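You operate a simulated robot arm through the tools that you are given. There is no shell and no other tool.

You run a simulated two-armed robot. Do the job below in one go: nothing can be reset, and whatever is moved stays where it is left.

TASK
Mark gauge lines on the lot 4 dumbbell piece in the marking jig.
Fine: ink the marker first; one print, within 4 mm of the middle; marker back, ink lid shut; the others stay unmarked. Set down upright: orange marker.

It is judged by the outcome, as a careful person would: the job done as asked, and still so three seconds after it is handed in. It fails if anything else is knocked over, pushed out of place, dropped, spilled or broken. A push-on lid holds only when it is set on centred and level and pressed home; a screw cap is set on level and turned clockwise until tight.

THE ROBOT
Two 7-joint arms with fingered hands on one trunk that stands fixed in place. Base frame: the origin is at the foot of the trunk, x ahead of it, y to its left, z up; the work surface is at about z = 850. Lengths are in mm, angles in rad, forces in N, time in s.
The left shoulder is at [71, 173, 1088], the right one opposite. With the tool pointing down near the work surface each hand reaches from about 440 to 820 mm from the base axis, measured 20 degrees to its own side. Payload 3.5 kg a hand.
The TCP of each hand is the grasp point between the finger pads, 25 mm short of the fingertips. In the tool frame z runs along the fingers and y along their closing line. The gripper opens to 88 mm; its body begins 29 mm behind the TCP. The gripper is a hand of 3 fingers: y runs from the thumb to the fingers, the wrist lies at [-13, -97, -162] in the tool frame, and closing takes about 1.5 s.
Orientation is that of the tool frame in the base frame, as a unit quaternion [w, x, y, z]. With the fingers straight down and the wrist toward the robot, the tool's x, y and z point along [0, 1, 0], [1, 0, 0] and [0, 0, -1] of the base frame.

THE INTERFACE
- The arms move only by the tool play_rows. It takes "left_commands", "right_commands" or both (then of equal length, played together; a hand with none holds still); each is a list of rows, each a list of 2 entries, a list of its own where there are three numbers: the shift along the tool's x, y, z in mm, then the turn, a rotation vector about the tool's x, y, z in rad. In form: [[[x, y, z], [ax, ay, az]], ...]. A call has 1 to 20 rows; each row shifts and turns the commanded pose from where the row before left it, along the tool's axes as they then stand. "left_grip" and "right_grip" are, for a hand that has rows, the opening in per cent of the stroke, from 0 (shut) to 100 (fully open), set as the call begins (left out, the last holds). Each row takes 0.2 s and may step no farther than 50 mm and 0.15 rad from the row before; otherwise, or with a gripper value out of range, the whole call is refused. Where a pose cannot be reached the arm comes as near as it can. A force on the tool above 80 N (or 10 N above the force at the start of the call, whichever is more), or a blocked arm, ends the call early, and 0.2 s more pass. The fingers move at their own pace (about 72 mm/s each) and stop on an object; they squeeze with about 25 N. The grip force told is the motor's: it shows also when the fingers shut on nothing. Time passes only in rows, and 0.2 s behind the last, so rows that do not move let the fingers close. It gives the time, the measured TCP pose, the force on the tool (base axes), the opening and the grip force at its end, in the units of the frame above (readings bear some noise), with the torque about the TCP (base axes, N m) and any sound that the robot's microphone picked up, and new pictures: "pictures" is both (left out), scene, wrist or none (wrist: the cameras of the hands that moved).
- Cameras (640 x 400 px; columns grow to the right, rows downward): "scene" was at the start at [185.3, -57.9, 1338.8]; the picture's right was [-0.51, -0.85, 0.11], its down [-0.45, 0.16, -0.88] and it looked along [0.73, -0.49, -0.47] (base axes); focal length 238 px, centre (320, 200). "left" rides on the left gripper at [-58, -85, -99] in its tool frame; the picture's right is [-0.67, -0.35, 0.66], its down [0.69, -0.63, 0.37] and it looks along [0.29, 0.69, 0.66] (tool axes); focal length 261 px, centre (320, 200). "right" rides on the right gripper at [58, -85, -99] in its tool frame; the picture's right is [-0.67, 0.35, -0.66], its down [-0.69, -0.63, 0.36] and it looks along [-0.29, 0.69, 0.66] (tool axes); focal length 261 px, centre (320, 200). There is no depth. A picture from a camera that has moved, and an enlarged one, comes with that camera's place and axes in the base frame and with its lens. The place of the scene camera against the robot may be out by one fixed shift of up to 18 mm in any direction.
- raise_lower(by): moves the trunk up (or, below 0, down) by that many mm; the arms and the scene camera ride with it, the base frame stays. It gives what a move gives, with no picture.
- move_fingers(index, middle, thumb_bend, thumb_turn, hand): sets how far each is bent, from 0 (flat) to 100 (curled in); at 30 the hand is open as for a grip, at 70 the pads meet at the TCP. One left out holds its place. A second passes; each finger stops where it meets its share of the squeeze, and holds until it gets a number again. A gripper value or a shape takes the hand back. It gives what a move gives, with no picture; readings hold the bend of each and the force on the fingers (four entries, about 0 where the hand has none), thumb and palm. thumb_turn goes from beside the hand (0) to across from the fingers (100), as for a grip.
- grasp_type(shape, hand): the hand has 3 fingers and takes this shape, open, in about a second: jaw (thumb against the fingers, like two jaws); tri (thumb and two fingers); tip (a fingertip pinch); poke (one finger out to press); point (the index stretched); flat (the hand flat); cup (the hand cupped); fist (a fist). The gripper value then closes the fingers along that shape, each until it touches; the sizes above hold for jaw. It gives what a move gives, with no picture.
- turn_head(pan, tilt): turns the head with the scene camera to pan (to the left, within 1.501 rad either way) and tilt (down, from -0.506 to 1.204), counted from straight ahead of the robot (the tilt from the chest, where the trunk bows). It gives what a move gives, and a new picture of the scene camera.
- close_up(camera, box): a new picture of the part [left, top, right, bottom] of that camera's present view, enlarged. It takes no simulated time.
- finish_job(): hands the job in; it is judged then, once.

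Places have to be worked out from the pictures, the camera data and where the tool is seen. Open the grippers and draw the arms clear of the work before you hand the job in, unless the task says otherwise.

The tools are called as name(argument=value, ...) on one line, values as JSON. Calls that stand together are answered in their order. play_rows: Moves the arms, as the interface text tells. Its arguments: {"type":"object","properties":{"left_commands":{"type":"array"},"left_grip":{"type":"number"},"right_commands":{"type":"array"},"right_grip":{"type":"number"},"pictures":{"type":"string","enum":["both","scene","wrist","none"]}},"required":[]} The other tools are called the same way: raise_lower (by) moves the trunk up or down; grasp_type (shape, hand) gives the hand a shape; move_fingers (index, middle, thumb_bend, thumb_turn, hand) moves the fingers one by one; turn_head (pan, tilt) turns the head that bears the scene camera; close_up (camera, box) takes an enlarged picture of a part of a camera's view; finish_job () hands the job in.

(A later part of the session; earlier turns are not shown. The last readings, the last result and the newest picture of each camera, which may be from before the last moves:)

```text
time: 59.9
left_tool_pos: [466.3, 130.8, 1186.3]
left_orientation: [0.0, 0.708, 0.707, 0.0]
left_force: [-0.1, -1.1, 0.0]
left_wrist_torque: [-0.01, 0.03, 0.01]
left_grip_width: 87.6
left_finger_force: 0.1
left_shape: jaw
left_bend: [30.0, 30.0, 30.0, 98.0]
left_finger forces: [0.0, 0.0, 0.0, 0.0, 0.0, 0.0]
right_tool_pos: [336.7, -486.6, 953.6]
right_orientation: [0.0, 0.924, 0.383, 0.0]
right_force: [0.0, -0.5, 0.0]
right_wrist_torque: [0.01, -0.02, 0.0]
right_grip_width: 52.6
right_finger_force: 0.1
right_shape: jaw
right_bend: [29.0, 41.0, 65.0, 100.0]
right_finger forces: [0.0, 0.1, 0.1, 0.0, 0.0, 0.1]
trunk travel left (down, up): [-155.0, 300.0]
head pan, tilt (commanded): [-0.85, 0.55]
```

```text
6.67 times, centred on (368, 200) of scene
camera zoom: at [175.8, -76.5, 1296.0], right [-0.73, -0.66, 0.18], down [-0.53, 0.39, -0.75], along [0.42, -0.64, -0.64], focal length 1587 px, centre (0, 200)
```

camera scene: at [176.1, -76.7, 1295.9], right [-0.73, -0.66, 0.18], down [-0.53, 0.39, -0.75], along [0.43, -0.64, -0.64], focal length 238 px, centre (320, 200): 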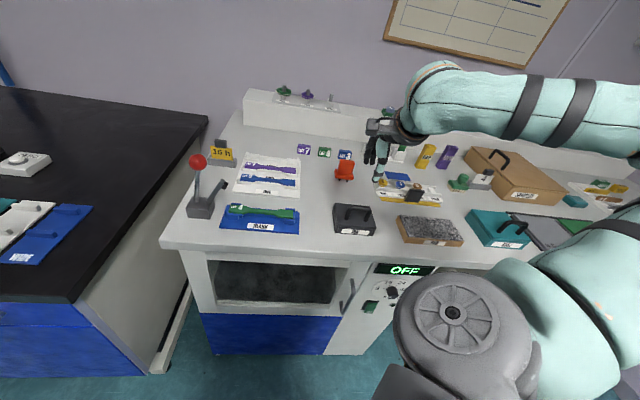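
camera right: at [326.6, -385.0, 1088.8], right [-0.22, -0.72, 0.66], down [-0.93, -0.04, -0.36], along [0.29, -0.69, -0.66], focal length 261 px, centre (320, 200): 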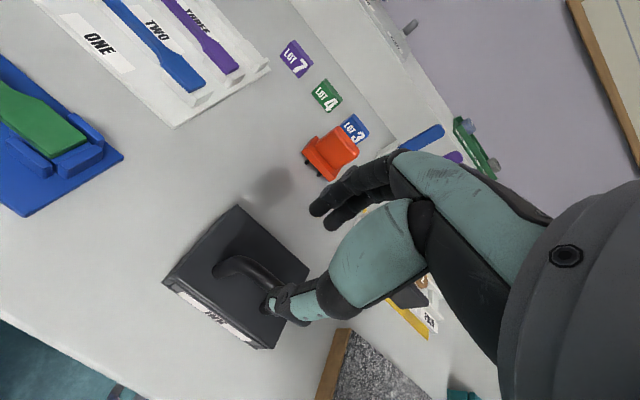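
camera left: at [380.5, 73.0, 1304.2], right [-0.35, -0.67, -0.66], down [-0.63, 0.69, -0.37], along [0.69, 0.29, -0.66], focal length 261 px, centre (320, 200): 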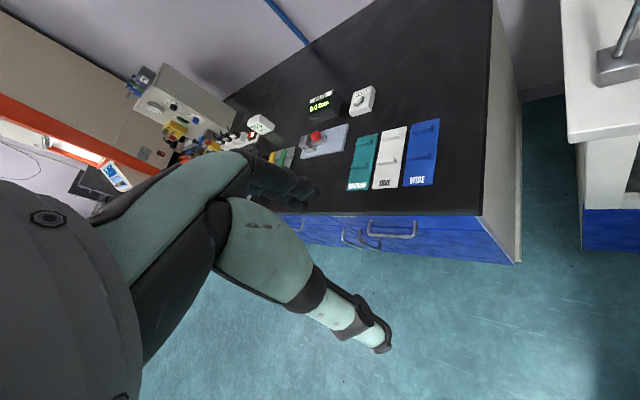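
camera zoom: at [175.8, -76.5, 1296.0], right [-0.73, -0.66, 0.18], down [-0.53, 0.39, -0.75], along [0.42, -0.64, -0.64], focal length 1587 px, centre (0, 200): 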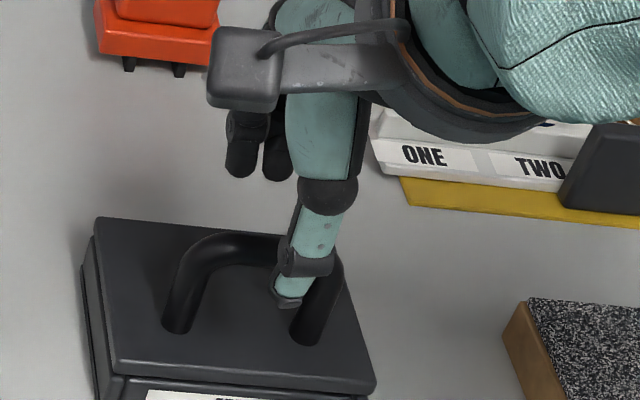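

The TCP projects right onto the bar's centre-line. I descend to z≈920 around the bar.

play_rows(right_commands=[[[-2, 0, 12], [0, 0, 0]], [[0, 0, 11], [0, 0, 0]], [[0, 0, 11], [0, 0, 0]], [[0, 0, 0], [0, 0, 0]]], pictures="none")

close_up(camera="right", box=[110, 130, 430, 330])

close_up(camera="scene", box=[320, 180, 416, 240])

```text
time: 60.9
left_tool_pos: [465.3, 129.6, 1185.6]
left_orientation: [0.0, 0.707, 0.707, 0.0]
left_force: [-0.7, -0.2, 0.1]
left_wrist_torque: [0.0, -0.01, -0.03]
left_grip_width: 87.8
left_finger_force: 0.0
left_shape: jaw
left_bend: [30.0, 30.0, 30.0, 98.0]
left_finger forces: [0.0, 0.0, 0.0, 0.0, 0.1, 0.0]
right_tool_pos: [335.5, -489.2, 921.3]
right_orientation: [-0.001, 0.924, 0.383, -0.001]
right_force: [-1.0, -0.3, -0.3]
right_wrist_torque: [-0.01, 0.0, -0.02]
right_grip_width: 52.3
right_finger_force: 0.1
right_shape: jaw
right_bend: [29.0, 41.0, 65.0, 100.0]
right_finger forces: [0.1, 0.0, 0.0, 0.0, 0.1, 0.0]
trunk travel left (down, up): [-155.0, 300.0]
head pan, tilt (commanded): [-0.85, 0.55]
```

```text
2.00 times, centred on (270, 230) of right
camera zoom: at [316.1, -388.0, 1019.8], right [-0.23, -0.72, 0.66], down [-0.93, -0.04, -0.36], along [0.29, -0.69, -0.66], focal length 521 px, centre (420, 140)
```

zoom: 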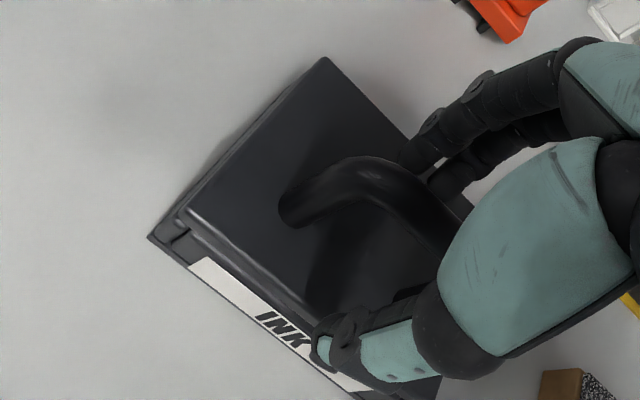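

```text
6.67 times, centred on (368, 210) of scene
camera zoom: at [176.0, -76.6, 1295.9], right [-0.73, -0.66, 0.18], down [-0.54, 0.39, -0.75], along [0.42, -0.64, -0.64], focal length 1587 px, centre (0, 133)
```

zoom: 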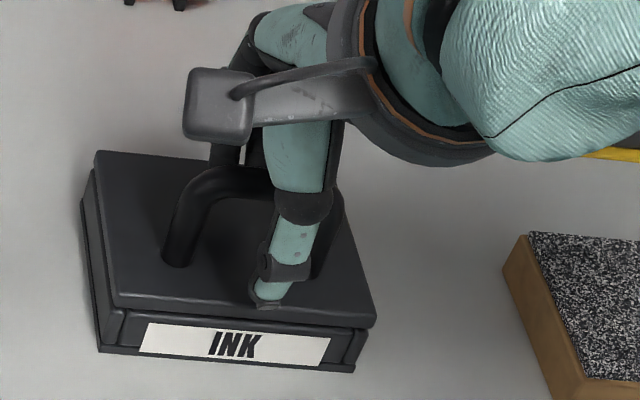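

The bar sits between thumb and fingers, centred within ~2 mm. I close the hand on it.

play_rows(right_commands=[[[0, 1.5, 1], [0, 0, 0]], [[0, 0, 0], [0, 0, 0]], [[0, 0, 0], [0, 0, 0]], [[0, 0, 0], [0, 0, 0]], [[0, 0, 0], [0, 0, 0]], [[0, 0, 0], [0, 0, 0]], [[0, 0, 0], [0, 0, 0]]], right_grip=0, pictures="none")

close_up(camera="right", box=[110, 130, 430, 330])

close_up(camera="scene", box=[320, 180, 416, 240])

```text
time: 62.5
left_tool_pos: [466.4, 129.8, 1185.6]
left_orientation: [0.0, 0.708, 0.707, 0.001]
left_force: [0.7, 0.5, 0.3]
left_wrist_torque: [0.02, 0.0, 0.01]
left_grip_width: 87.2
left_finger_force: 0.1
left_shape: jaw
left_bend: [30.0, 30.0, 30.0, 98.0]
left_finger forces: [0.0, 0.0, 0.0, 0.0, 0.0, 0.0]
right_tool_pos: [336.6, -489.7, 919.4]
right_orientation: [0.0, 0.924, 0.382, -0.001]
right_force: [0.2, 1.8, -0.2]
right_wrist_torque: [-0.02, -0.05, -0.04]
right_grip_width: 0.1
right_finger_force: 25.0
right_shape: jaw
right_bend: [70.0, 70.0, 75.0, 100.0]
right_finger forces: [2.7, 0.0, 0.0, 0.1, 4.6, 0.0]
trunk travel left (down, up): [-155.0, 300.0]
head pan, tilt (commanded): [-0.85, 0.55]
```

```text
2.00 times, centred on (270, 230) of right
camera zoom: at [317.2, -388.8, 1018.8], right [-0.23, -0.72, 0.66], down [-0.93, -0.04, -0.36], along [0.29, -0.69, -0.66], focal length 521 px, centre (420, 140)
```

zoom: 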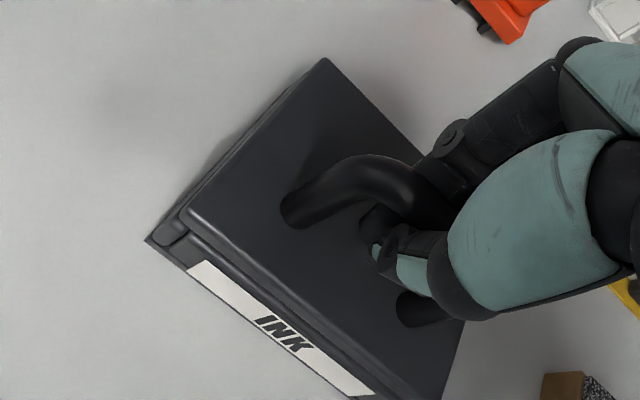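

```text
6.67 times, centred on (368, 210) of scene
camera zoom: at [176.1, -76.3, 1295.9], right [-0.73, -0.66, 0.18], down [-0.54, 0.39, -0.75], along [0.42, -0.64, -0.64], focal length 1587 px, centre (0, 133)
```

zoom: 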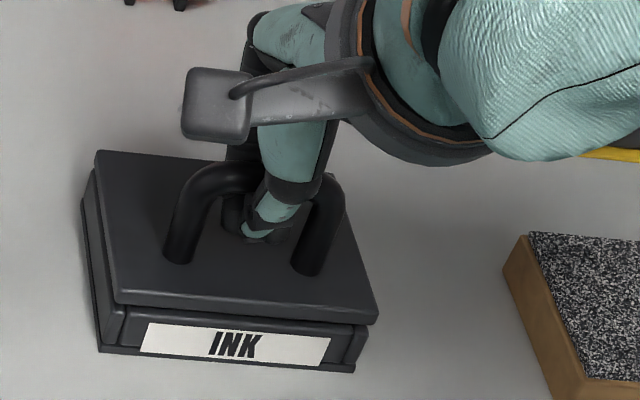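

The fingers closed completely (width 0), so the bar sits above the pads, only hooked. I open partly, raise 8 mm and shift toward the bar, then close again for a firm grip.

play_rows(right_commands=[[[0, 0, 0], [0, 0, 0]], [[0, 0, 0], [0, 0, 0]], [[0, 0, 0], [0, 0, 0]], [[0, 0, 0], [0, 0, 0]], [[0, -2, -4], [0, 0, 0]], [[0, -2, -4], [0, 0, 0]], [[0, 0, 0], [0, 0, 0]]], right_grip=50, pictures="none")

close_up(camera="right", box=[190, 130, 430, 280])

close_up(camera="scene", box=[320, 180, 416, 240])

```text
time: 64.0
left_tool_pos: [465.7, 129.2, 1186.0]
left_orientation: [0.0, 0.707, 0.707, 0.0]
left_force: [0.4, 0.1, 0.7]
left_wrist_torque: [0.01, 0.02, 0.0]
left_grip_width: 87.8
left_finger_force: 0.0
left_shape: jaw
left_bend: [30.0, 30.0, 30.0, 98.0]
left_finger forces: [0.0, 0.0, 0.0, 0.0, 0.1, 0.0]
right_tool_pos: [333.7, -486.4, 927.5]
right_orientation: [0.0, 0.924, 0.382, -0.001]
right_force: [0.0, 0.3, 0.0]
right_wrist_torque: [-0.02, 0.02, -0.03]
right_grip_width: 43.7
right_finger_force: 0.0
right_shape: jaw
right_bend: [74.0, 45.0, 70.0, 100.0]
right_finger forces: [0.0, 0.1, 0.0, 0.1, 0.1, 0.1]
trunk travel left (down, up): [-155.0, 300.0]
head pan, tilt (commanded): [-0.85, 0.55]
```

```text
2.67 times, centred on (310, 205) of right
camera zoom: at [314.5, -386.1, 1026.5], right [-0.23, -0.72, 0.66], down [-0.93, -0.04, -0.36], along [0.29, -0.69, -0.66], focal length 695 px, centre (347, 187)
```

zoom: 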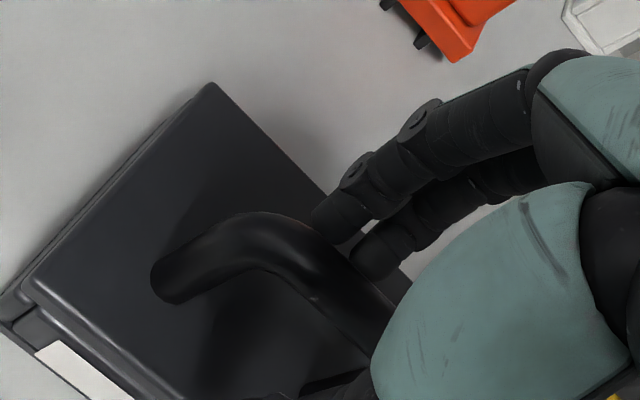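

```text
6.67 times, centred on (368, 210) of scene
camera zoom: at [176.2, -76.9, 1295.8], right [-0.73, -0.66, 0.18], down [-0.54, 0.39, -0.75], along [0.42, -0.64, -0.64], focal length 1587 px, centre (0, 133)
```

zoom: 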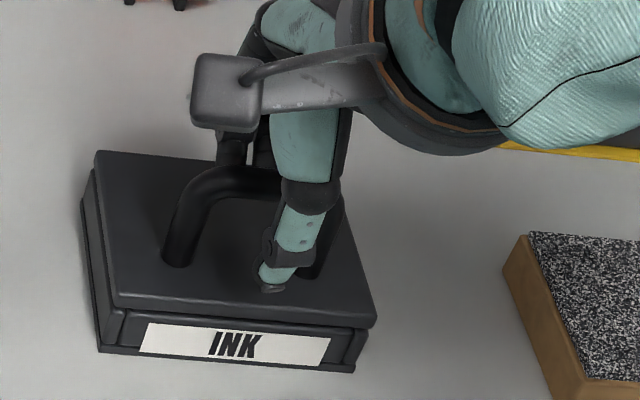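

I close again at this height.

play_rows(right_commands=[[[0, 0, 0], [0, 0, 0]], [[0, 0, 0], [0, 0, 0]], [[0, 0, 0], [0, 0, 0]], [[0, 0, 0], [0, 0, 0]], [[0, 0, 0], [0, 0, 0]], [[0, 0, 0], [0, 0, 0]], [[0, 0, 0], [0, 0, 0]]], right_grip=0, pictures="none")

close_up(camera="right", box=[190, 130, 430, 280])

close_up(camera="scene", box=[320, 180, 416, 240])

```text
time: 65.7
left_tool_pos: [465.8, 129.6, 1185.5]
left_orientation: [0.0, 0.708, 0.706, 0.0]
left_force: [0.5, 0.1, -0.5]
left_wrist_torque: [0.0, 0.03, -0.02]
left_grip_width: 87.7
left_finger_force: 0.1
left_shape: jaw
left_bend: [30.0, 30.0, 30.0, 98.0]
left_finger forces: [0.0, 0.0, 0.1, 0.1, 0.1, 0.0]
right_tool_pos: [334.3, -487.1, 927.0]
right_orientation: [0.0, 0.924, 0.383, -0.001]
right_force: [1.1, -0.9, -2.9]
right_wrist_torque: [0.01, -0.01, -0.06]
right_grip_width: 0.1
right_finger_force: 25.2
right_shape: jaw
right_bend: [71.0, 70.0, 72.0, 100.0]
right_finger forces: [7.3, 0.6, 0.1, 0.0, 22.5, 0.1]
trunk travel left (down, up): [-155.0, 300.0]
head pan, tilt (commanded): [-0.85, 0.55]
```

```text
2.67 times, centred on (310, 205) of right
camera zoom: at [314.8, -386.4, 1026.3], right [-0.23, -0.72, 0.66], down [-0.93, -0.04, -0.36], along [0.29, -0.69, -0.66], focal length 695 px, centre (347, 187)
```

zoom: 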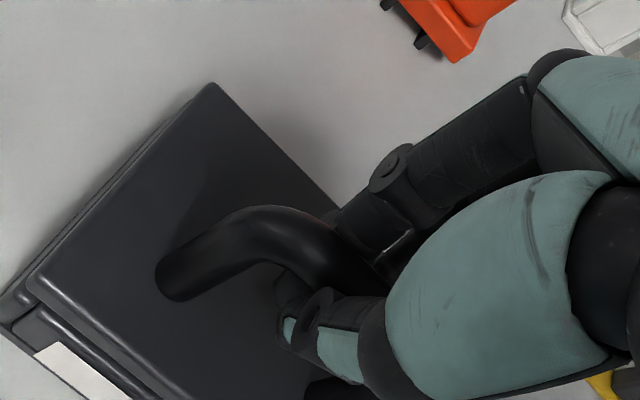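

```text
6.67 times, centred on (368, 210) of scene
camera zoom: at [176.5, -77.1, 1295.8], right [-0.73, -0.66, 0.18], down [-0.54, 0.39, -0.75], along [0.42, -0.64, -0.64], focal length 1587 px, centre (0, 133)
```

zoom: 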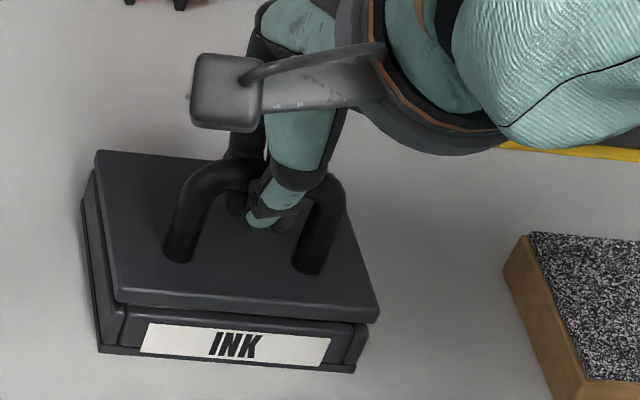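

The fingers now wrap tightly around the bar (thumb 22 N). I pull upward slowly and watch the force to see the lid come off.

play_rows(right_commands=[[[0, 0, -2], [0, 0, 0]], [[0, 0, -2], [0, 0, 0]], [[0, 0, -2], [0, 0, 0]], [[0, 0, 0], [0, 0, 0]]], pictures="none")

close_up(camera="scene", box=[320, 180, 416, 240])

close_up(camera="right", box=[150, 130, 390, 280])

```text
time: 66.7
left_tool_pos: [468.2, 128.0, 1185.5]
left_orientation: [-0.001, 0.707, 0.707, 0.0]
left_force: [1.3, -0.8, 0.4]
left_wrist_torque: [-0.02, 0.0, -0.05]
left_grip_width: 87.7
left_finger_force: 0.1
left_shape: jaw
left_bend: [30.0, 30.0, 30.0, 98.0]
left_finger forces: [0.1, 0.0, 0.1, 0.0, 0.0, 0.1]
right_tool_pos: [336.6, -489.1, 932.3]
right_orientation: [-0.001, 0.924, 0.383, -0.001]
right_force: [7.2, -5.6, -11.1]
right_wrist_torque: [0.02, -0.06, -0.02]
right_grip_width: 0.1
right_finger_force: 24.6
right_shape: jaw
right_bend: [71.0, 70.0, 72.0, 100.0]
right_finger forces: [10.7, 8.6, 0.0, 0.0, 19.6, 0.1]
trunk travel left (down, up): [-155.0, 300.0]
head pan, tilt (commanded): [-0.85, 0.55]
```

```text
6.67 times, centred on (368, 210) of scene
camera zoom: at [178.5, -79.1, 1295.3], right [-0.73, -0.66, 0.18], down [-0.54, 0.39, -0.75], along [0.42, -0.64, -0.64], focal length 1587 px, centre (0, 133)
```

zoom: 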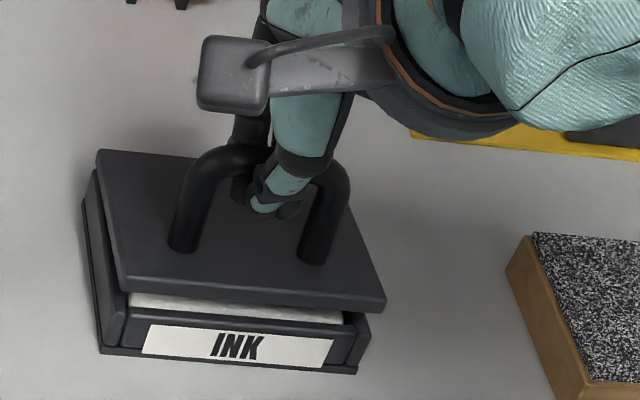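

```text
2.67 times, centred on (270, 205) of right
camera zoom: at [316.2, -388.1, 1031.0], right [-0.22, -0.72, 0.66], down [-0.93, -0.04, -0.36], along [0.29, -0.69, -0.66], focal length 695 px, centre (453, 187)
```

zoom: 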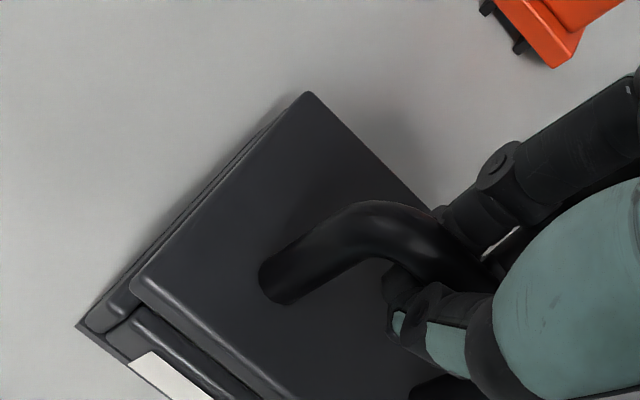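

The front of the lid has risen while the back stays down, with the pad showing at the front — it may be hinged at the back. I look closely at the back and left side before going on.

close_up(camera="right", box=[170, 150, 266, 210])

close_up(camera="right", box=[240, 150, 336, 210])

close_up(camera="scene", box=[330, 195, 378, 225])

```text
6.67 times, centred on (218, 180) of right
camera zoom: at [316.2, -388.1, 1031.0], right [-0.22, -0.72, 0.66], down [-0.93, -0.04, -0.36], along [0.29, -0.69, -0.66], focal length 1738 px, centre (1000, 333)
```

zoom: 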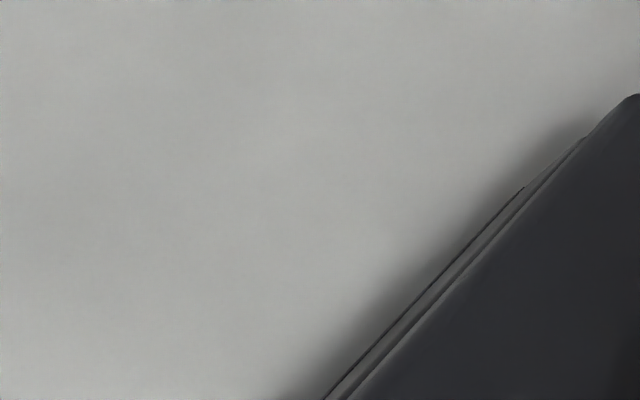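

```text
6.67 times, centred on (288, 180) of right
camera zoom: at [316.2, -388.1, 1031.0], right [-0.22, -0.72, 0.66], down [-0.93, -0.04, -0.36], along [0.29, -0.69, -0.66], focal length 1738 px, centre (533, 333)
```

zoom: 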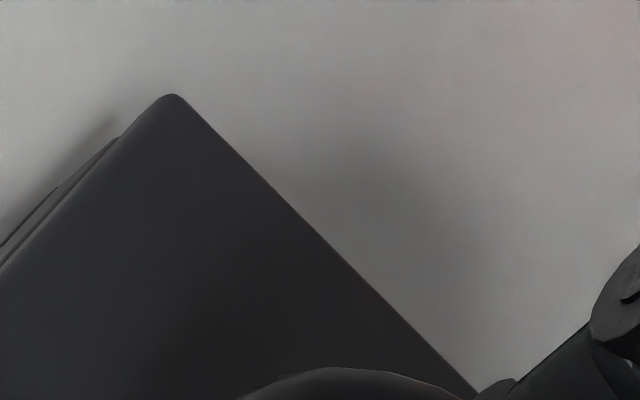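

```text
13.33 times, centred on (354, 210) of scene
camera zoom: at [178.5, -79.1, 1295.3], right [-0.73, -0.66, 0.18], down [-0.54, 0.39, -0.75], along [0.42, -0.64, -0.64], focal length 3174 px, centre (-133, 67)
```

zoom: 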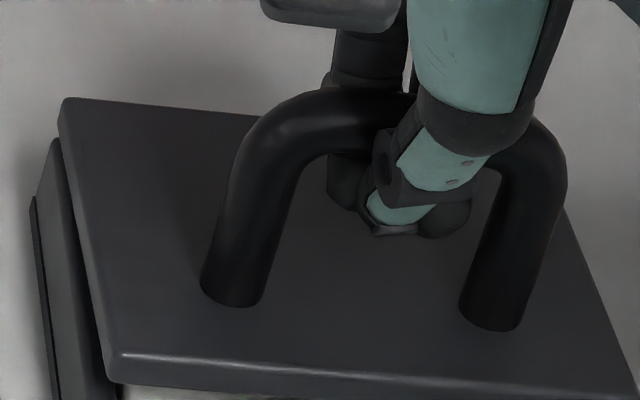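

The pull on the hand is away-and-down, which fits a hinge along the back edge. I follow the opening arc about the back edge (up and away) by ~20° and check the forces.

play_rows(right_commands=[[[0, 4, -0.8], [0, 0, 0]], [[0, 3.8, -1], [0, 0, 0]], [[0, 4.5, -3.4], [0, 0, 0]], [[0, 4.8, -3], [0, 0, 0]], [[0, 0, 0], [0, 0, 0]]], pictures="none")

close_up(camera="scene", box=[320, 170, 416, 230])

close_up(camera="right", box=[110, 130, 430, 330])

```text
time: 67.8
left_tool_pos: [466.5, 131.1, 1185.0]
left_orientation: [0.0, 0.707, 0.707, 0.0]
left_force: [-0.3, -0.6, 0.7]
left_wrist_torque: [-0.02, -0.03, 0.02]
left_grip_width: 87.8
left_finger_force: 0.0
left_shape: jaw
left_bend: [30.0, 30.0, 30.0, 98.0]
left_finger forces: [0.0, 0.0, 0.1, 0.0, 0.0, 0.1]
right_tool_pos: [345.9, -500.0, 941.4]
right_orientation: [-0.001, 0.924, 0.383, -0.001]
right_force: [1.1, 0.7, -2.4]
right_wrist_torque: [0.04, 0.03, -0.01]
right_grip_width: 0.1
right_finger_force: 25.4
right_shape: jaw
right_bend: [71.0, 70.0, 73.0, 100.0]
right_finger forces: [7.6, 2.3, 0.1, 0.0, 20.3, 0.1]
trunk travel left (down, up): [-155.0, 300.0]
head pan, tilt (commanded): [-0.85, 0.55]
```

```text
6.67 times, centred on (368, 200) of scene
camera zoom: at [176.4, -76.8, 1295.8], right [-0.73, -0.66, 0.18], down [-0.54, 0.39, -0.75], along [0.42, -0.64, -0.64], focal length 1587 px, centre (0, 200)
```

zoom: 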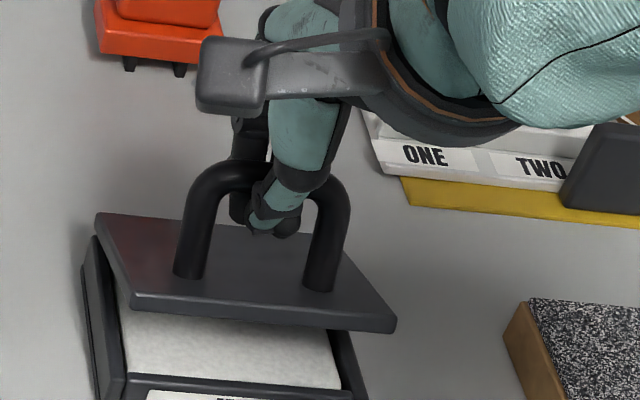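

```text
2.00 times, centred on (270, 230) of right
camera zoom: at [326.6, -398.6, 1040.5], right [-0.23, -0.72, 0.66], down [-0.93, -0.04, -0.36], along [0.29, -0.69, -0.66], focal length 521 px, centre (420, 140)
```

zoom: 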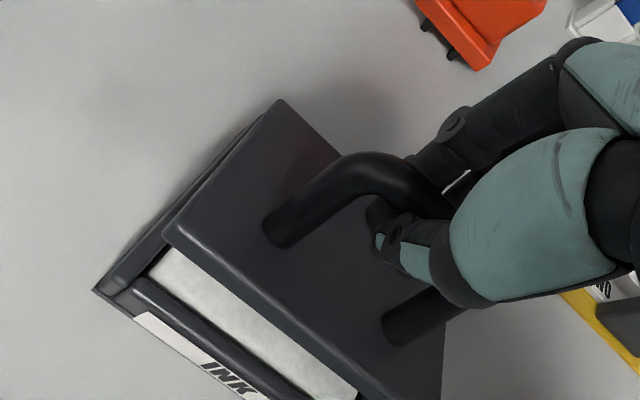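

It is a hinged lid and it follows nicely (forces now small). I continue along the arc.

play_rows(right_commands=[[[0, 8.1, -4], [0, 0, 0]], [[0, 8.6, -2.8], [0, 0, 0]], [[0, 8.9, -1.6], [0, 0, 0]], [[0, 9, -0.3], [0, 0, 0]], [[0, 0, 0], [0, 0, 0]]], pictures="none")

close_up(camera="scene", box=[320, 160, 416, 220])

close_up(camera="right", box=[110, 130, 430, 330])

```text
time: 69.0
left_tool_pos: [465.8, 129.5, 1185.4]
left_orientation: [0.0, 0.707, 0.707, 0.0]
left_force: [0.8, 0.0, 0.1]
left_wrist_torque: [-0.02, 0.02, -0.02]
left_grip_width: 87.7
left_finger_force: 0.1
left_shape: jaw
left_bend: [30.0, 30.0, 30.0, 98.0]
left_finger forces: [0.0, 0.1, 0.0, 0.0, 0.1, 0.0]
right_tool_pos: [370.0, -523.6, 949.8]
right_orientation: [-0.001, 0.924, 0.383, -0.001]
right_force: [-1.6, -0.6, -3.4]
right_wrist_torque: [0.01, 0.05, -0.06]
right_grip_width: 0.0
right_finger_force: 24.7
right_shape: jaw
right_bend: [71.0, 70.0, 73.0, 100.0]
right_finger forces: [5.4, 0.8, 0.0, 0.0, 0.1, 0.0]
trunk travel left (down, up): [-155.0, 300.0]
head pan, tilt (commanded): [-0.85, 0.55]
```

```text
6.67 times, centred on (368, 190) of scene
camera zoom: at [176.1, -77.3, 1295.8], right [-0.73, -0.66, 0.18], down [-0.54, 0.39, -0.75], along [0.42, -0.64, -0.64], focal length 1587 px, centre (0, 267)
```

zoom: 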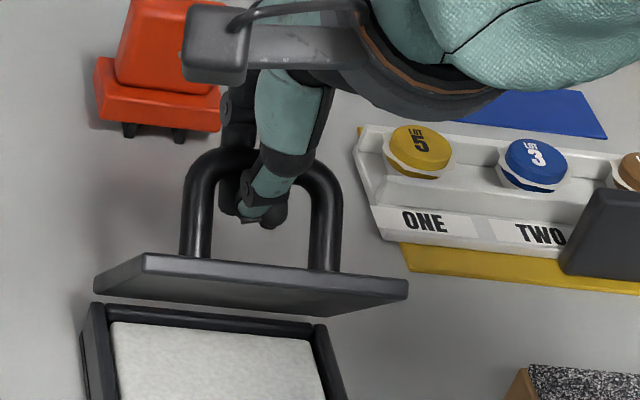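

```text
2.00 times, centred on (270, 230) of right
camera zoom: at [351.3, -422.2, 1048.7], right [-0.23, -0.72, 0.66], down [-0.93, -0.04, -0.36], along [0.29, -0.69, -0.66], focal length 521 px, centre (420, 140)
```

zoom: 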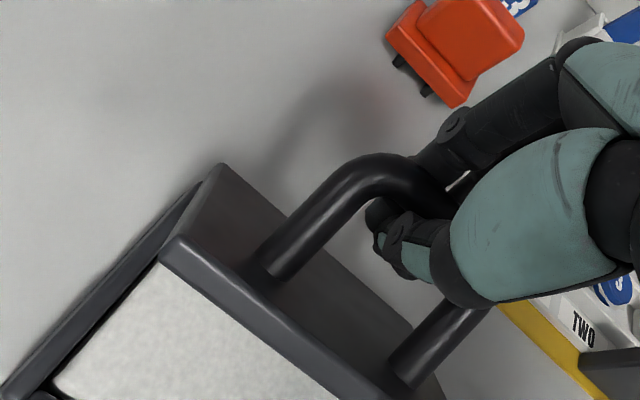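

The lid is about 50° open and follows the hinge well. I continue over the top of the arc.

play_rows(right_commands=[[[0, 9.1, 0.9], [0, 0, 0]], [[0, 8.8, 2.2], [0, 0, 0]], [[0, 8.4, 3.4], [0, 0, 0]], [[0, 7.8, 4.6], [0, 0, 0]], [[0, 0, 0], [0, 0, 0]]], pictures="none")

close_up(camera="scene", box=[320, 150, 416, 210])

close_up(camera="right", box=[110, 130, 430, 330])

```text
time: 70.2
left_tool_pos: [465.9, 131.5, 1185.1]
left_orientation: [0.0, 0.707, 0.708, 0.001]
left_force: [-0.7, 0.5, -0.3]
left_wrist_torque: [0.04, 0.0, 0.02]
left_grip_width: 87.8
left_finger_force: 0.1
left_shape: jaw
left_bend: [30.0, 30.0, 30.0, 98.0]
left_finger forces: [0.0, 0.0, 0.0, 0.0, 0.1, 0.0]
right_tool_pos: [393.5, -547.1, 939.7]
right_orientation: [0.0, 0.924, 0.382, -0.001]
right_force: [0.7, 0.0, -0.8]
right_wrist_torque: [0.03, 0.04, 0.02]
right_grip_width: 0.0
right_finger_force: 24.8
right_shape: jaw
right_bend: [71.0, 70.0, 73.0, 100.0]
right_finger forces: [2.2, 0.0, 0.1, 0.0, 1.4, 0.0]
trunk travel left (down, up): [-155.0, 300.0]
head pan, tilt (commanded): [-0.85, 0.55]
```

```text
6.67 times, centred on (368, 180) of scene
camera zoom: at [176.1, -76.6, 1295.9], right [-0.73, -0.66, 0.18], down [-0.54, 0.39, -0.75], along [0.42, -0.64, -0.64], focal length 1587 px, centre (0, 333)
```

zoom: 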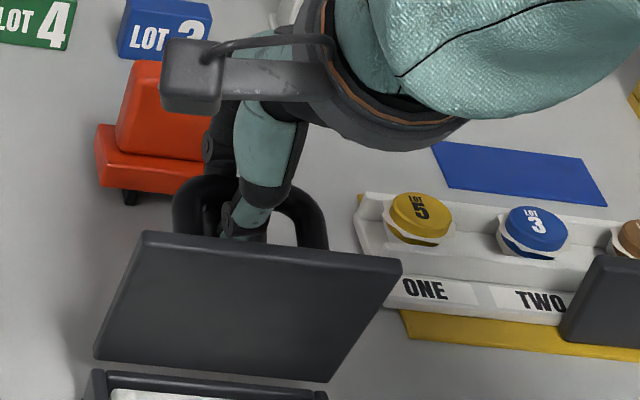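

```text
2.00 times, centred on (270, 230) of right
camera zoom: at [374.8, -446.2, 1039.1], right [-0.23, -0.72, 0.66], down [-0.93, -0.04, -0.36], along [0.29, -0.69, -0.66], focal length 521 px, centre (420, 140)
```

zoom: 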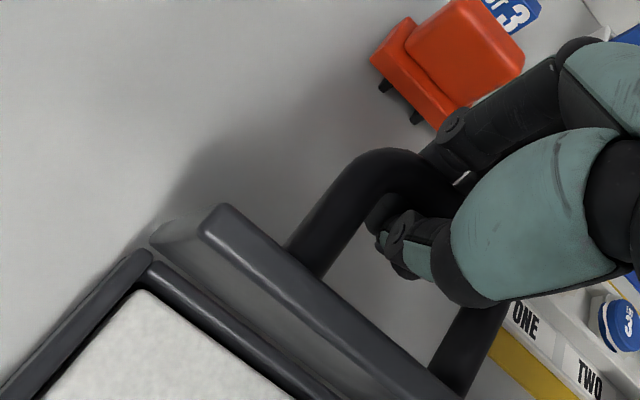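

Lid about 83° open. I carry on slightly past vertical and watch for a stop.

play_rows(right_commands=[[[0, 3.7, 2.6], [0, 0, 0]], [[0, 3.5, 2.9], [0, 0, 0]], [[0, 3.3, 3.2], [0, 0, 0]], [[0, 3, 3.4], [0, 0, 0]], [[0, 0, 0], [0, 0, 0]]], pictures="none")

close_up(camera="scene", box=[320, 150, 416, 210])

close_up(camera="right", box=[110, 130, 430, 330])

```text
time: 71.5
left_tool_pos: [466.0, 130.5, 1185.8]
left_orientation: [0.0, 0.707, 0.707, 0.0]
left_force: [0.5, -0.1, 0.6]
left_wrist_torque: [0.0, -0.01, -0.02]
left_grip_width: 87.6
left_finger_force: 0.0
left_shape: jaw
left_bend: [30.0, 30.0, 30.0, 98.0]
left_finger forces: [0.1, 0.0, 0.0, 0.0, 0.0, 0.1]
right_tool_pos: [404.4, -556.9, 926.4]
right_orientation: [0.001, 0.924, 0.383, 0.0]
right_force: [-0.7, -0.3, -0.8]
right_wrist_torque: [-0.03, 0.0, 0.0]
right_grip_width: 0.0
right_finger_force: 24.9
right_shape: jaw
right_bend: [71.0, 70.0, 73.0, 100.0]
right_finger forces: [0.0, 0.0, 0.0, 0.0, 0.4, 0.1]
trunk travel left (down, up): [-155.0, 300.0]
head pan, tilt (commanded): [-0.85, 0.55]
```

```text
6.67 times, centred on (368, 180) of scene
camera zoom: at [176.0, -76.5, 1295.9], right [-0.73, -0.66, 0.18], down [-0.54, 0.39, -0.75], along [0.42, -0.64, -0.64], focal length 1587 px, centre (0, 333)
```

zoom: 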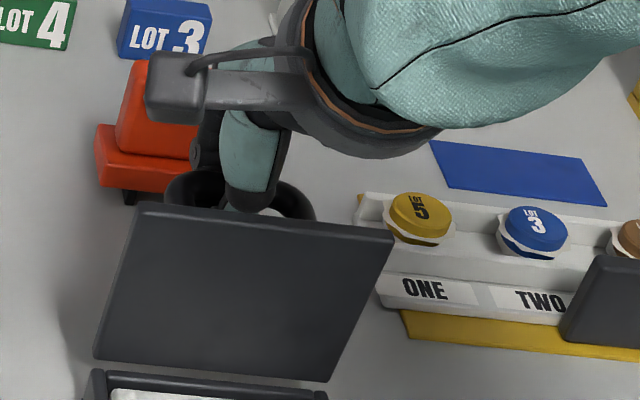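

```text
2.00 times, centred on (270, 230) of right
camera zoom: at [384.6, -456.7, 1026.2], right [-0.23, -0.72, 0.66], down [-0.93, -0.04, -0.36], along [0.29, -0.69, -0.66], focal length 521 px, centre (420, 140)
```

zoom: 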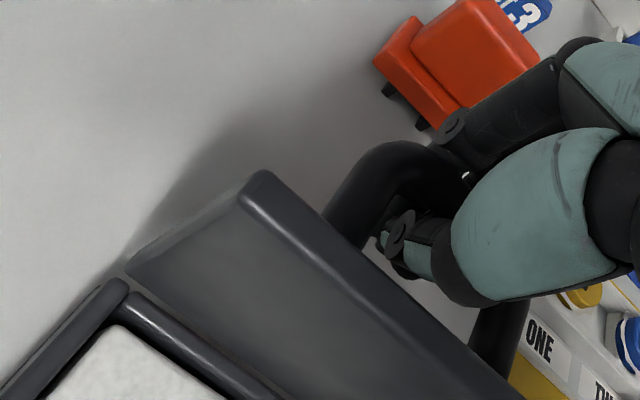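

Forces are nearly zero, so the lid is near or past its balance. I go a little further and then see whether it stays.

play_rows(right_commands=[[[0, 2.5, 3.4], [0, 0, 0]], [[0, 2, 3.5], [0, 0, 0]], [[0, 1.5, 3], [0, 0, 0]], [[0, 0, 0], [0, 0, 0]]], pictures="none")

close_up(camera="scene", box=[320, 150, 416, 210])

close_up(camera="right", box=[110, 130, 430, 330])

```text
time: 72.5
left_tool_pos: [466.9, 130.2, 1185.6]
left_orientation: [-0.001, 0.707, 0.707, 0.0]
left_force: [0.7, 0.1, -0.7]
left_wrist_torque: [-0.02, -0.03, 0.02]
left_grip_width: 87.4
left_finger_force: 0.0
left_shape: jaw
left_bend: [30.0, 30.0, 30.0, 98.0]
left_finger forces: [0.0, 0.0, 0.0, 0.1, 0.0, 0.0]
right_tool_pos: [408.7, -560.9, 917.3]
right_orientation: [0.0, 0.924, 0.383, 0.0]
right_force: [0.2, -0.5, -0.3]
right_wrist_torque: [-0.04, -0.03, 0.04]
right_grip_width: 0.0
right_finger_force: 24.9
right_shape: jaw
right_bend: [71.0, 70.0, 73.0, 100.0]
right_finger forces: [0.1, 0.0, 0.1, 0.0, 0.1, 0.0]
trunk travel left (down, up): [-155.0, 300.0]
head pan, tilt (commanded): [-0.85, 0.55]
```

```text
6.67 times, centred on (368, 180) of scene
camera zoom: at [176.1, -76.6, 1295.9], right [-0.73, -0.66, 0.18], down [-0.54, 0.39, -0.75], along [0.42, -0.64, -0.64], focal length 1587 px, centre (0, 333)
```

zoom: 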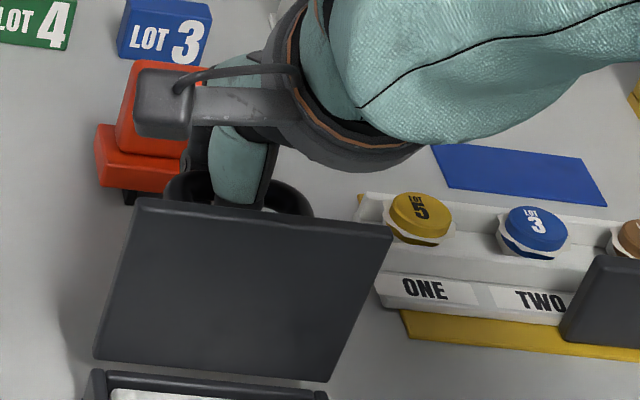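

```text
2.00 times, centred on (270, 230) of right
camera zoom: at [389.2, -460.5, 1016.2], right [-0.23, -0.72, 0.66], down [-0.93, -0.04, -0.36], along [0.29, -0.69, -0.66], focal length 521 px, centre (420, 140)
```

zoom: 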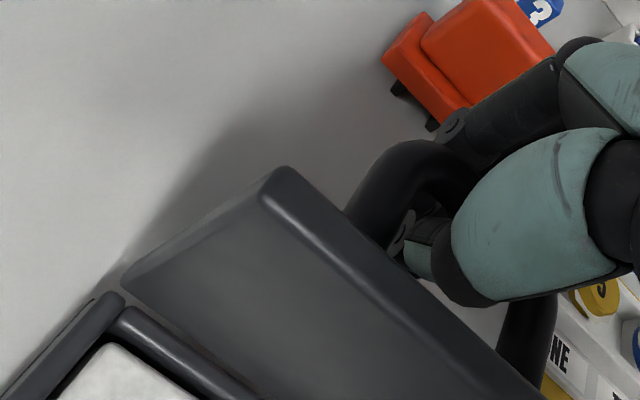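

The lid rests open at about 100° with no load on the hand. I open the fingers just enough to clear the bar.

play_rows(right_commands=[[[0, 0, 0], [0, 0, 0]], [[0, 0, 0], [0, 0, 0]], [[0, 0, 0], [0, 0, 0]], [[0, 0, 0], [0, 0, 0]], [[0, 0, 0], [0, 0, 0]]], right_grip=40, pictures="none")

close_up(camera="scene", box=[320, 150, 416, 210])

close_up(camera="right", box=[110, 130, 430, 330])

```text
time: 73.7
left_tool_pos: [466.2, 129.4, 1184.3]
left_orientation: [0.0, 0.707, 0.707, 0.0]
left_force: [0.2, -0.2, -0.9]
left_wrist_torque: [-0.01, -0.03, 0.01]
left_grip_width: 87.9
left_finger_force: 0.0
left_shape: jaw
left_bend: [30.0, 30.0, 30.0, 98.0]
left_finger forces: [0.0, 0.0, 0.0, 0.0, 0.0, 0.0]
right_tool_pos: [408.7, -561.3, 918.0]
right_orientation: [0.0, 0.924, 0.383, -0.001]
right_force: [1.3, 0.1, 0.3]
right_wrist_torque: [0.0, 0.03, 0.01]
right_grip_width: 34.7
right_finger_force: 0.0
right_shape: jaw
right_bend: [74.0, 49.0, 73.0, 100.0]
right_finger forces: [0.0, 0.1, 0.0, 0.1, 0.3, 0.0]
trunk travel left (down, up): [-155.0, 300.0]
head pan, tilt (commanded): [-0.85, 0.55]
```

```text
6.67 times, centred on (368, 180) of scene
camera zoom: at [176.2, -76.7, 1295.9], right [-0.73, -0.66, 0.18], down [-0.54, 0.39, -0.75], along [0.42, -0.64, -0.64], focal length 1587 px, centre (0, 333)
```

zoom: 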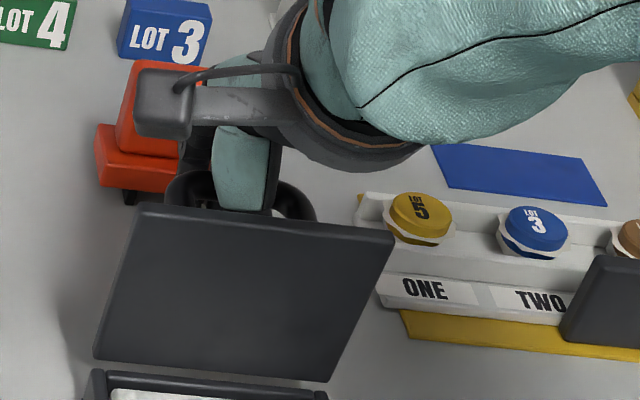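

```text
2.00 times, centred on (270, 230) of right
camera zoom: at [389.3, -460.6, 1016.2], right [-0.23, -0.72, 0.66], down [-0.93, -0.04, -0.36], along [0.29, -0.69, -0.66], focal length 521 px, centre (420, 140)
```

zoom: 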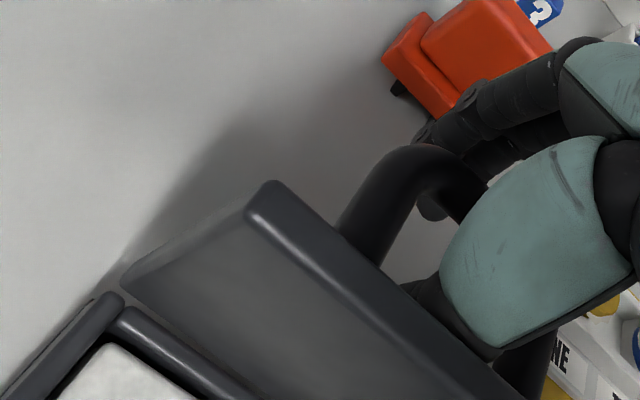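

The lid stays put. I lift the hand straight up out of the handle, watching the lid.

play_rows(right_commands=[[[0, 0, -8], [0, 0, 0]], [[0, 0, -8], [0, 0, 0]], [[0, 0, -8], [0, 0, 0]], [[0, 0, -8], [0, 0, 0]], [[0, 0, 0], [0, 0, 0]]], pictures="none")

close_up(camera="scene", box=[320, 150, 416, 210])

close_up(camera="right", box=[110, 130, 430, 330])

```text
time: 74.8
left_tool_pos: [465.3, 129.6, 1184.8]
left_orientation: [0.0, 0.706, 0.708, 0.0]
left_force: [-0.6, -0.1, 0.3]
left_wrist_torque: [-0.02, -0.01, 0.0]
left_grip_width: 87.5
left_finger_force: 0.0
left_shape: jaw
left_bend: [30.0, 30.0, 30.0, 98.0]
left_finger forces: [0.1, 0.0, 0.0, 0.0, 0.0, 0.0]
right_tool_pos: [408.6, -561.6, 950.0]
right_orientation: [0.002, 0.924, 0.383, 0.0]
right_force: [-0.2, 1.2, 0.2]
right_wrist_torque: [0.01, -0.02, 0.0]
right_grip_width: 34.9
right_finger_force: 0.0
right_shape: jaw
right_bend: [74.0, 49.0, 73.0, 100.0]
right_finger forces: [0.0, 0.0, 0.0, 0.1, 0.0, 0.0]
trunk travel left (down, up): [-155.0, 300.0]
head pan, tilt (commanded): [-0.85, 0.55]
```

```text
6.67 times, centred on (368, 180) of scene
camera zoom: at [176.3, -76.9, 1295.8], right [-0.73, -0.66, 0.18], down [-0.54, 0.39, -0.75], along [0.42, -0.64, -0.64], focal length 1587 px, centre (0, 333)
```

zoom: 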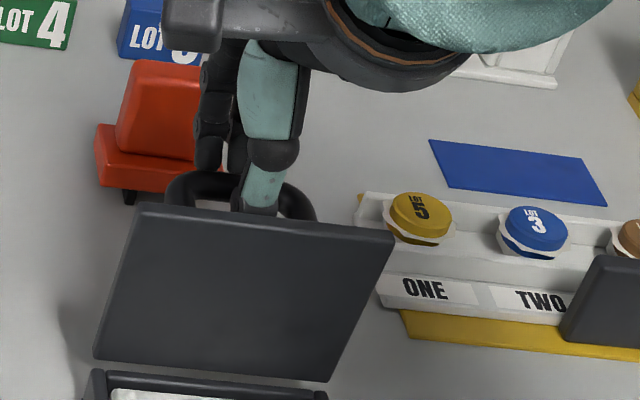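

```text
2.00 times, centred on (270, 230) of right
camera zoom: at [388.6, -461.1, 1048.7], right [-0.23, -0.72, 0.66], down [-0.93, -0.04, -0.36], along [0.29, -0.69, -0.66], focal length 521 px, centre (420, 140)
```

zoom: 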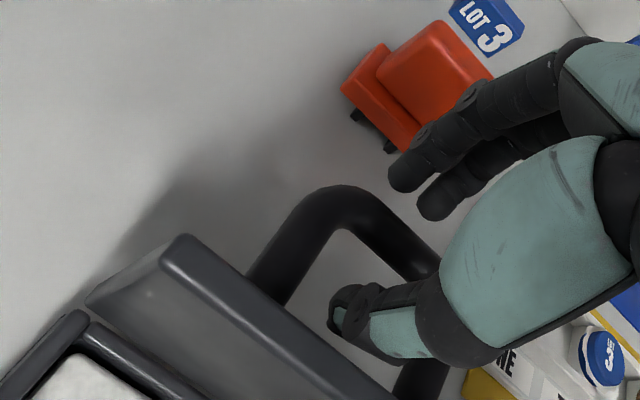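

The hand is free and the lid stays open. I rise to z≈1000 and look at the marker ahead.

play_rows(right_commands=[[[0, 0, -25], [0, 0, 0]], [[0, 0, -25], [0, 0, 0]], [[0, 20, 0], [0, 0, 0]], [[0, 20, 0], [0, 0, 0]], [[0, 0, 0], [0, 0, 0]]], right_grip=70, pictures="both")

close_up(camera="right", box=[190, 150, 350, 250])

close_up(camera="scene", box=[310, 140, 390, 190])

```text
time: 76.0
left_tool_pos: [465.9, 130.6, 1186.0]
left_orientation: [0.0, 0.707, 0.707, 0.0]
left_force: [-0.2, -0.9, 0.2]
left_wrist_torque: [0.02, -0.04, 0.02]
left_grip_width: 87.5
left_finger_force: 0.1
left_shape: jaw
left_bend: [30.0, 30.0, 30.0, 98.0]
left_finger forces: [0.0, 0.1, 0.1, 0.1, 0.1, 0.0]
right_tool_pos: [438.1, -590.0, 1001.5]
right_orientation: [0.0, 0.924, 0.382, -0.001]
right_force: [0.8, 1.1, -0.7]
right_wrist_torque: [0.0, 0.0, -0.01]
right_grip_width: 61.5
right_finger_force: 0.1
right_shape: jaw
right_bend: [27.0, 37.0, 58.0, 99.0]
right_finger forces: [0.0, 0.0, 0.0, 0.1, 0.1, 0.1]
trunk travel left (down, up): [-155.0, 300.0]
head pan, tilt (commanded): [-0.85, 0.55]
camera scene: at [175.7, -76.2, 1296.0], right [-0.73, -0.66, 0.18], down [-0.53, 0.39, -0.75], along [0.42, -0.64, -0.64], focal length 238 px, centre (320, 200)
camera right: at [418.2, -489.5, 1100.3], right [-0.23, -0.72, 0.66], down [-0.93, -0.04, -0.36], along [0.29, -0.69, -0.66], focal length 261 px, centre (320, 200)
```

scene: 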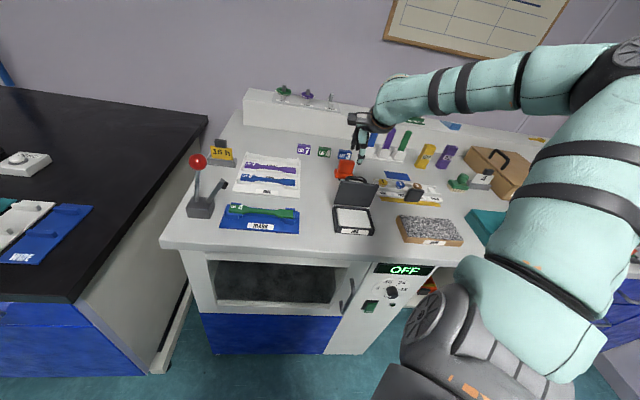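
right: 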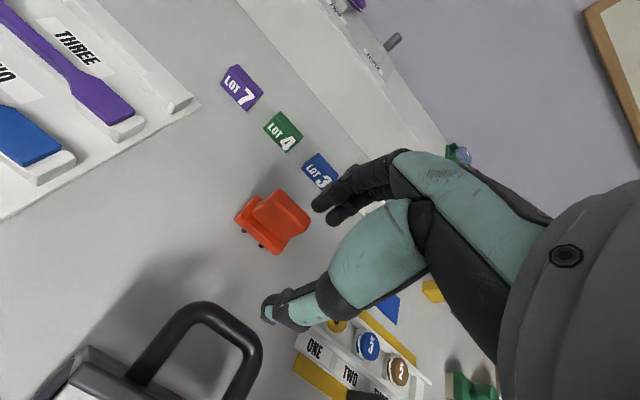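

```text
4.00 times, centred on (270, 200) of right
camera zoom: at [418.2, -489.5, 1100.3], right [-0.23, -0.72, 0.66], down [-0.93, -0.04, -0.36], along [0.29, -0.69, -0.66], focal length 1043 px, centre (520, 200)
```

zoom: 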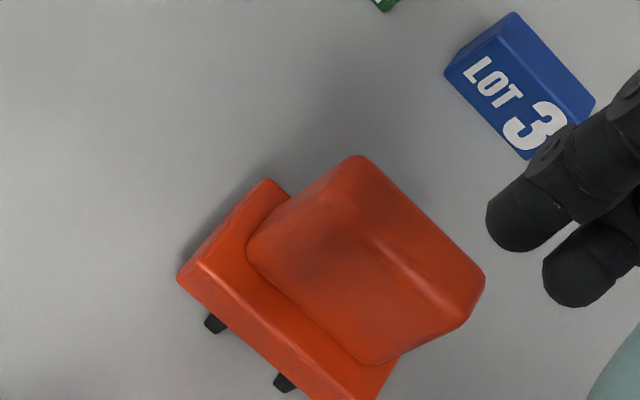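

```text
8.00 times, centred on (350, 165) of scene
camera zoom: at [175.7, -76.2, 1296.0], right [-0.73, -0.66, 0.18], down [-0.53, 0.39, -0.75], along [0.42, -0.64, -0.64], focal length 1904 px, centre (80, 480)
```

zoom: 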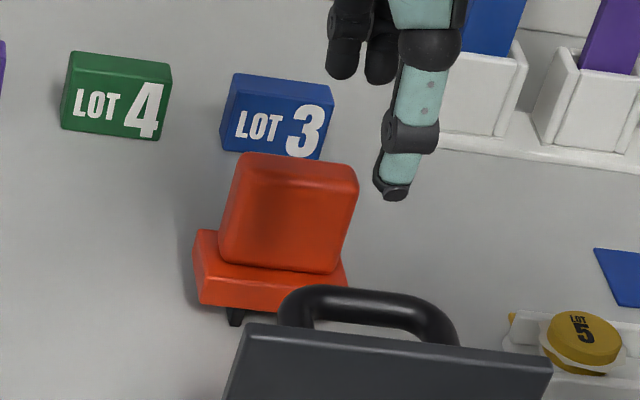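

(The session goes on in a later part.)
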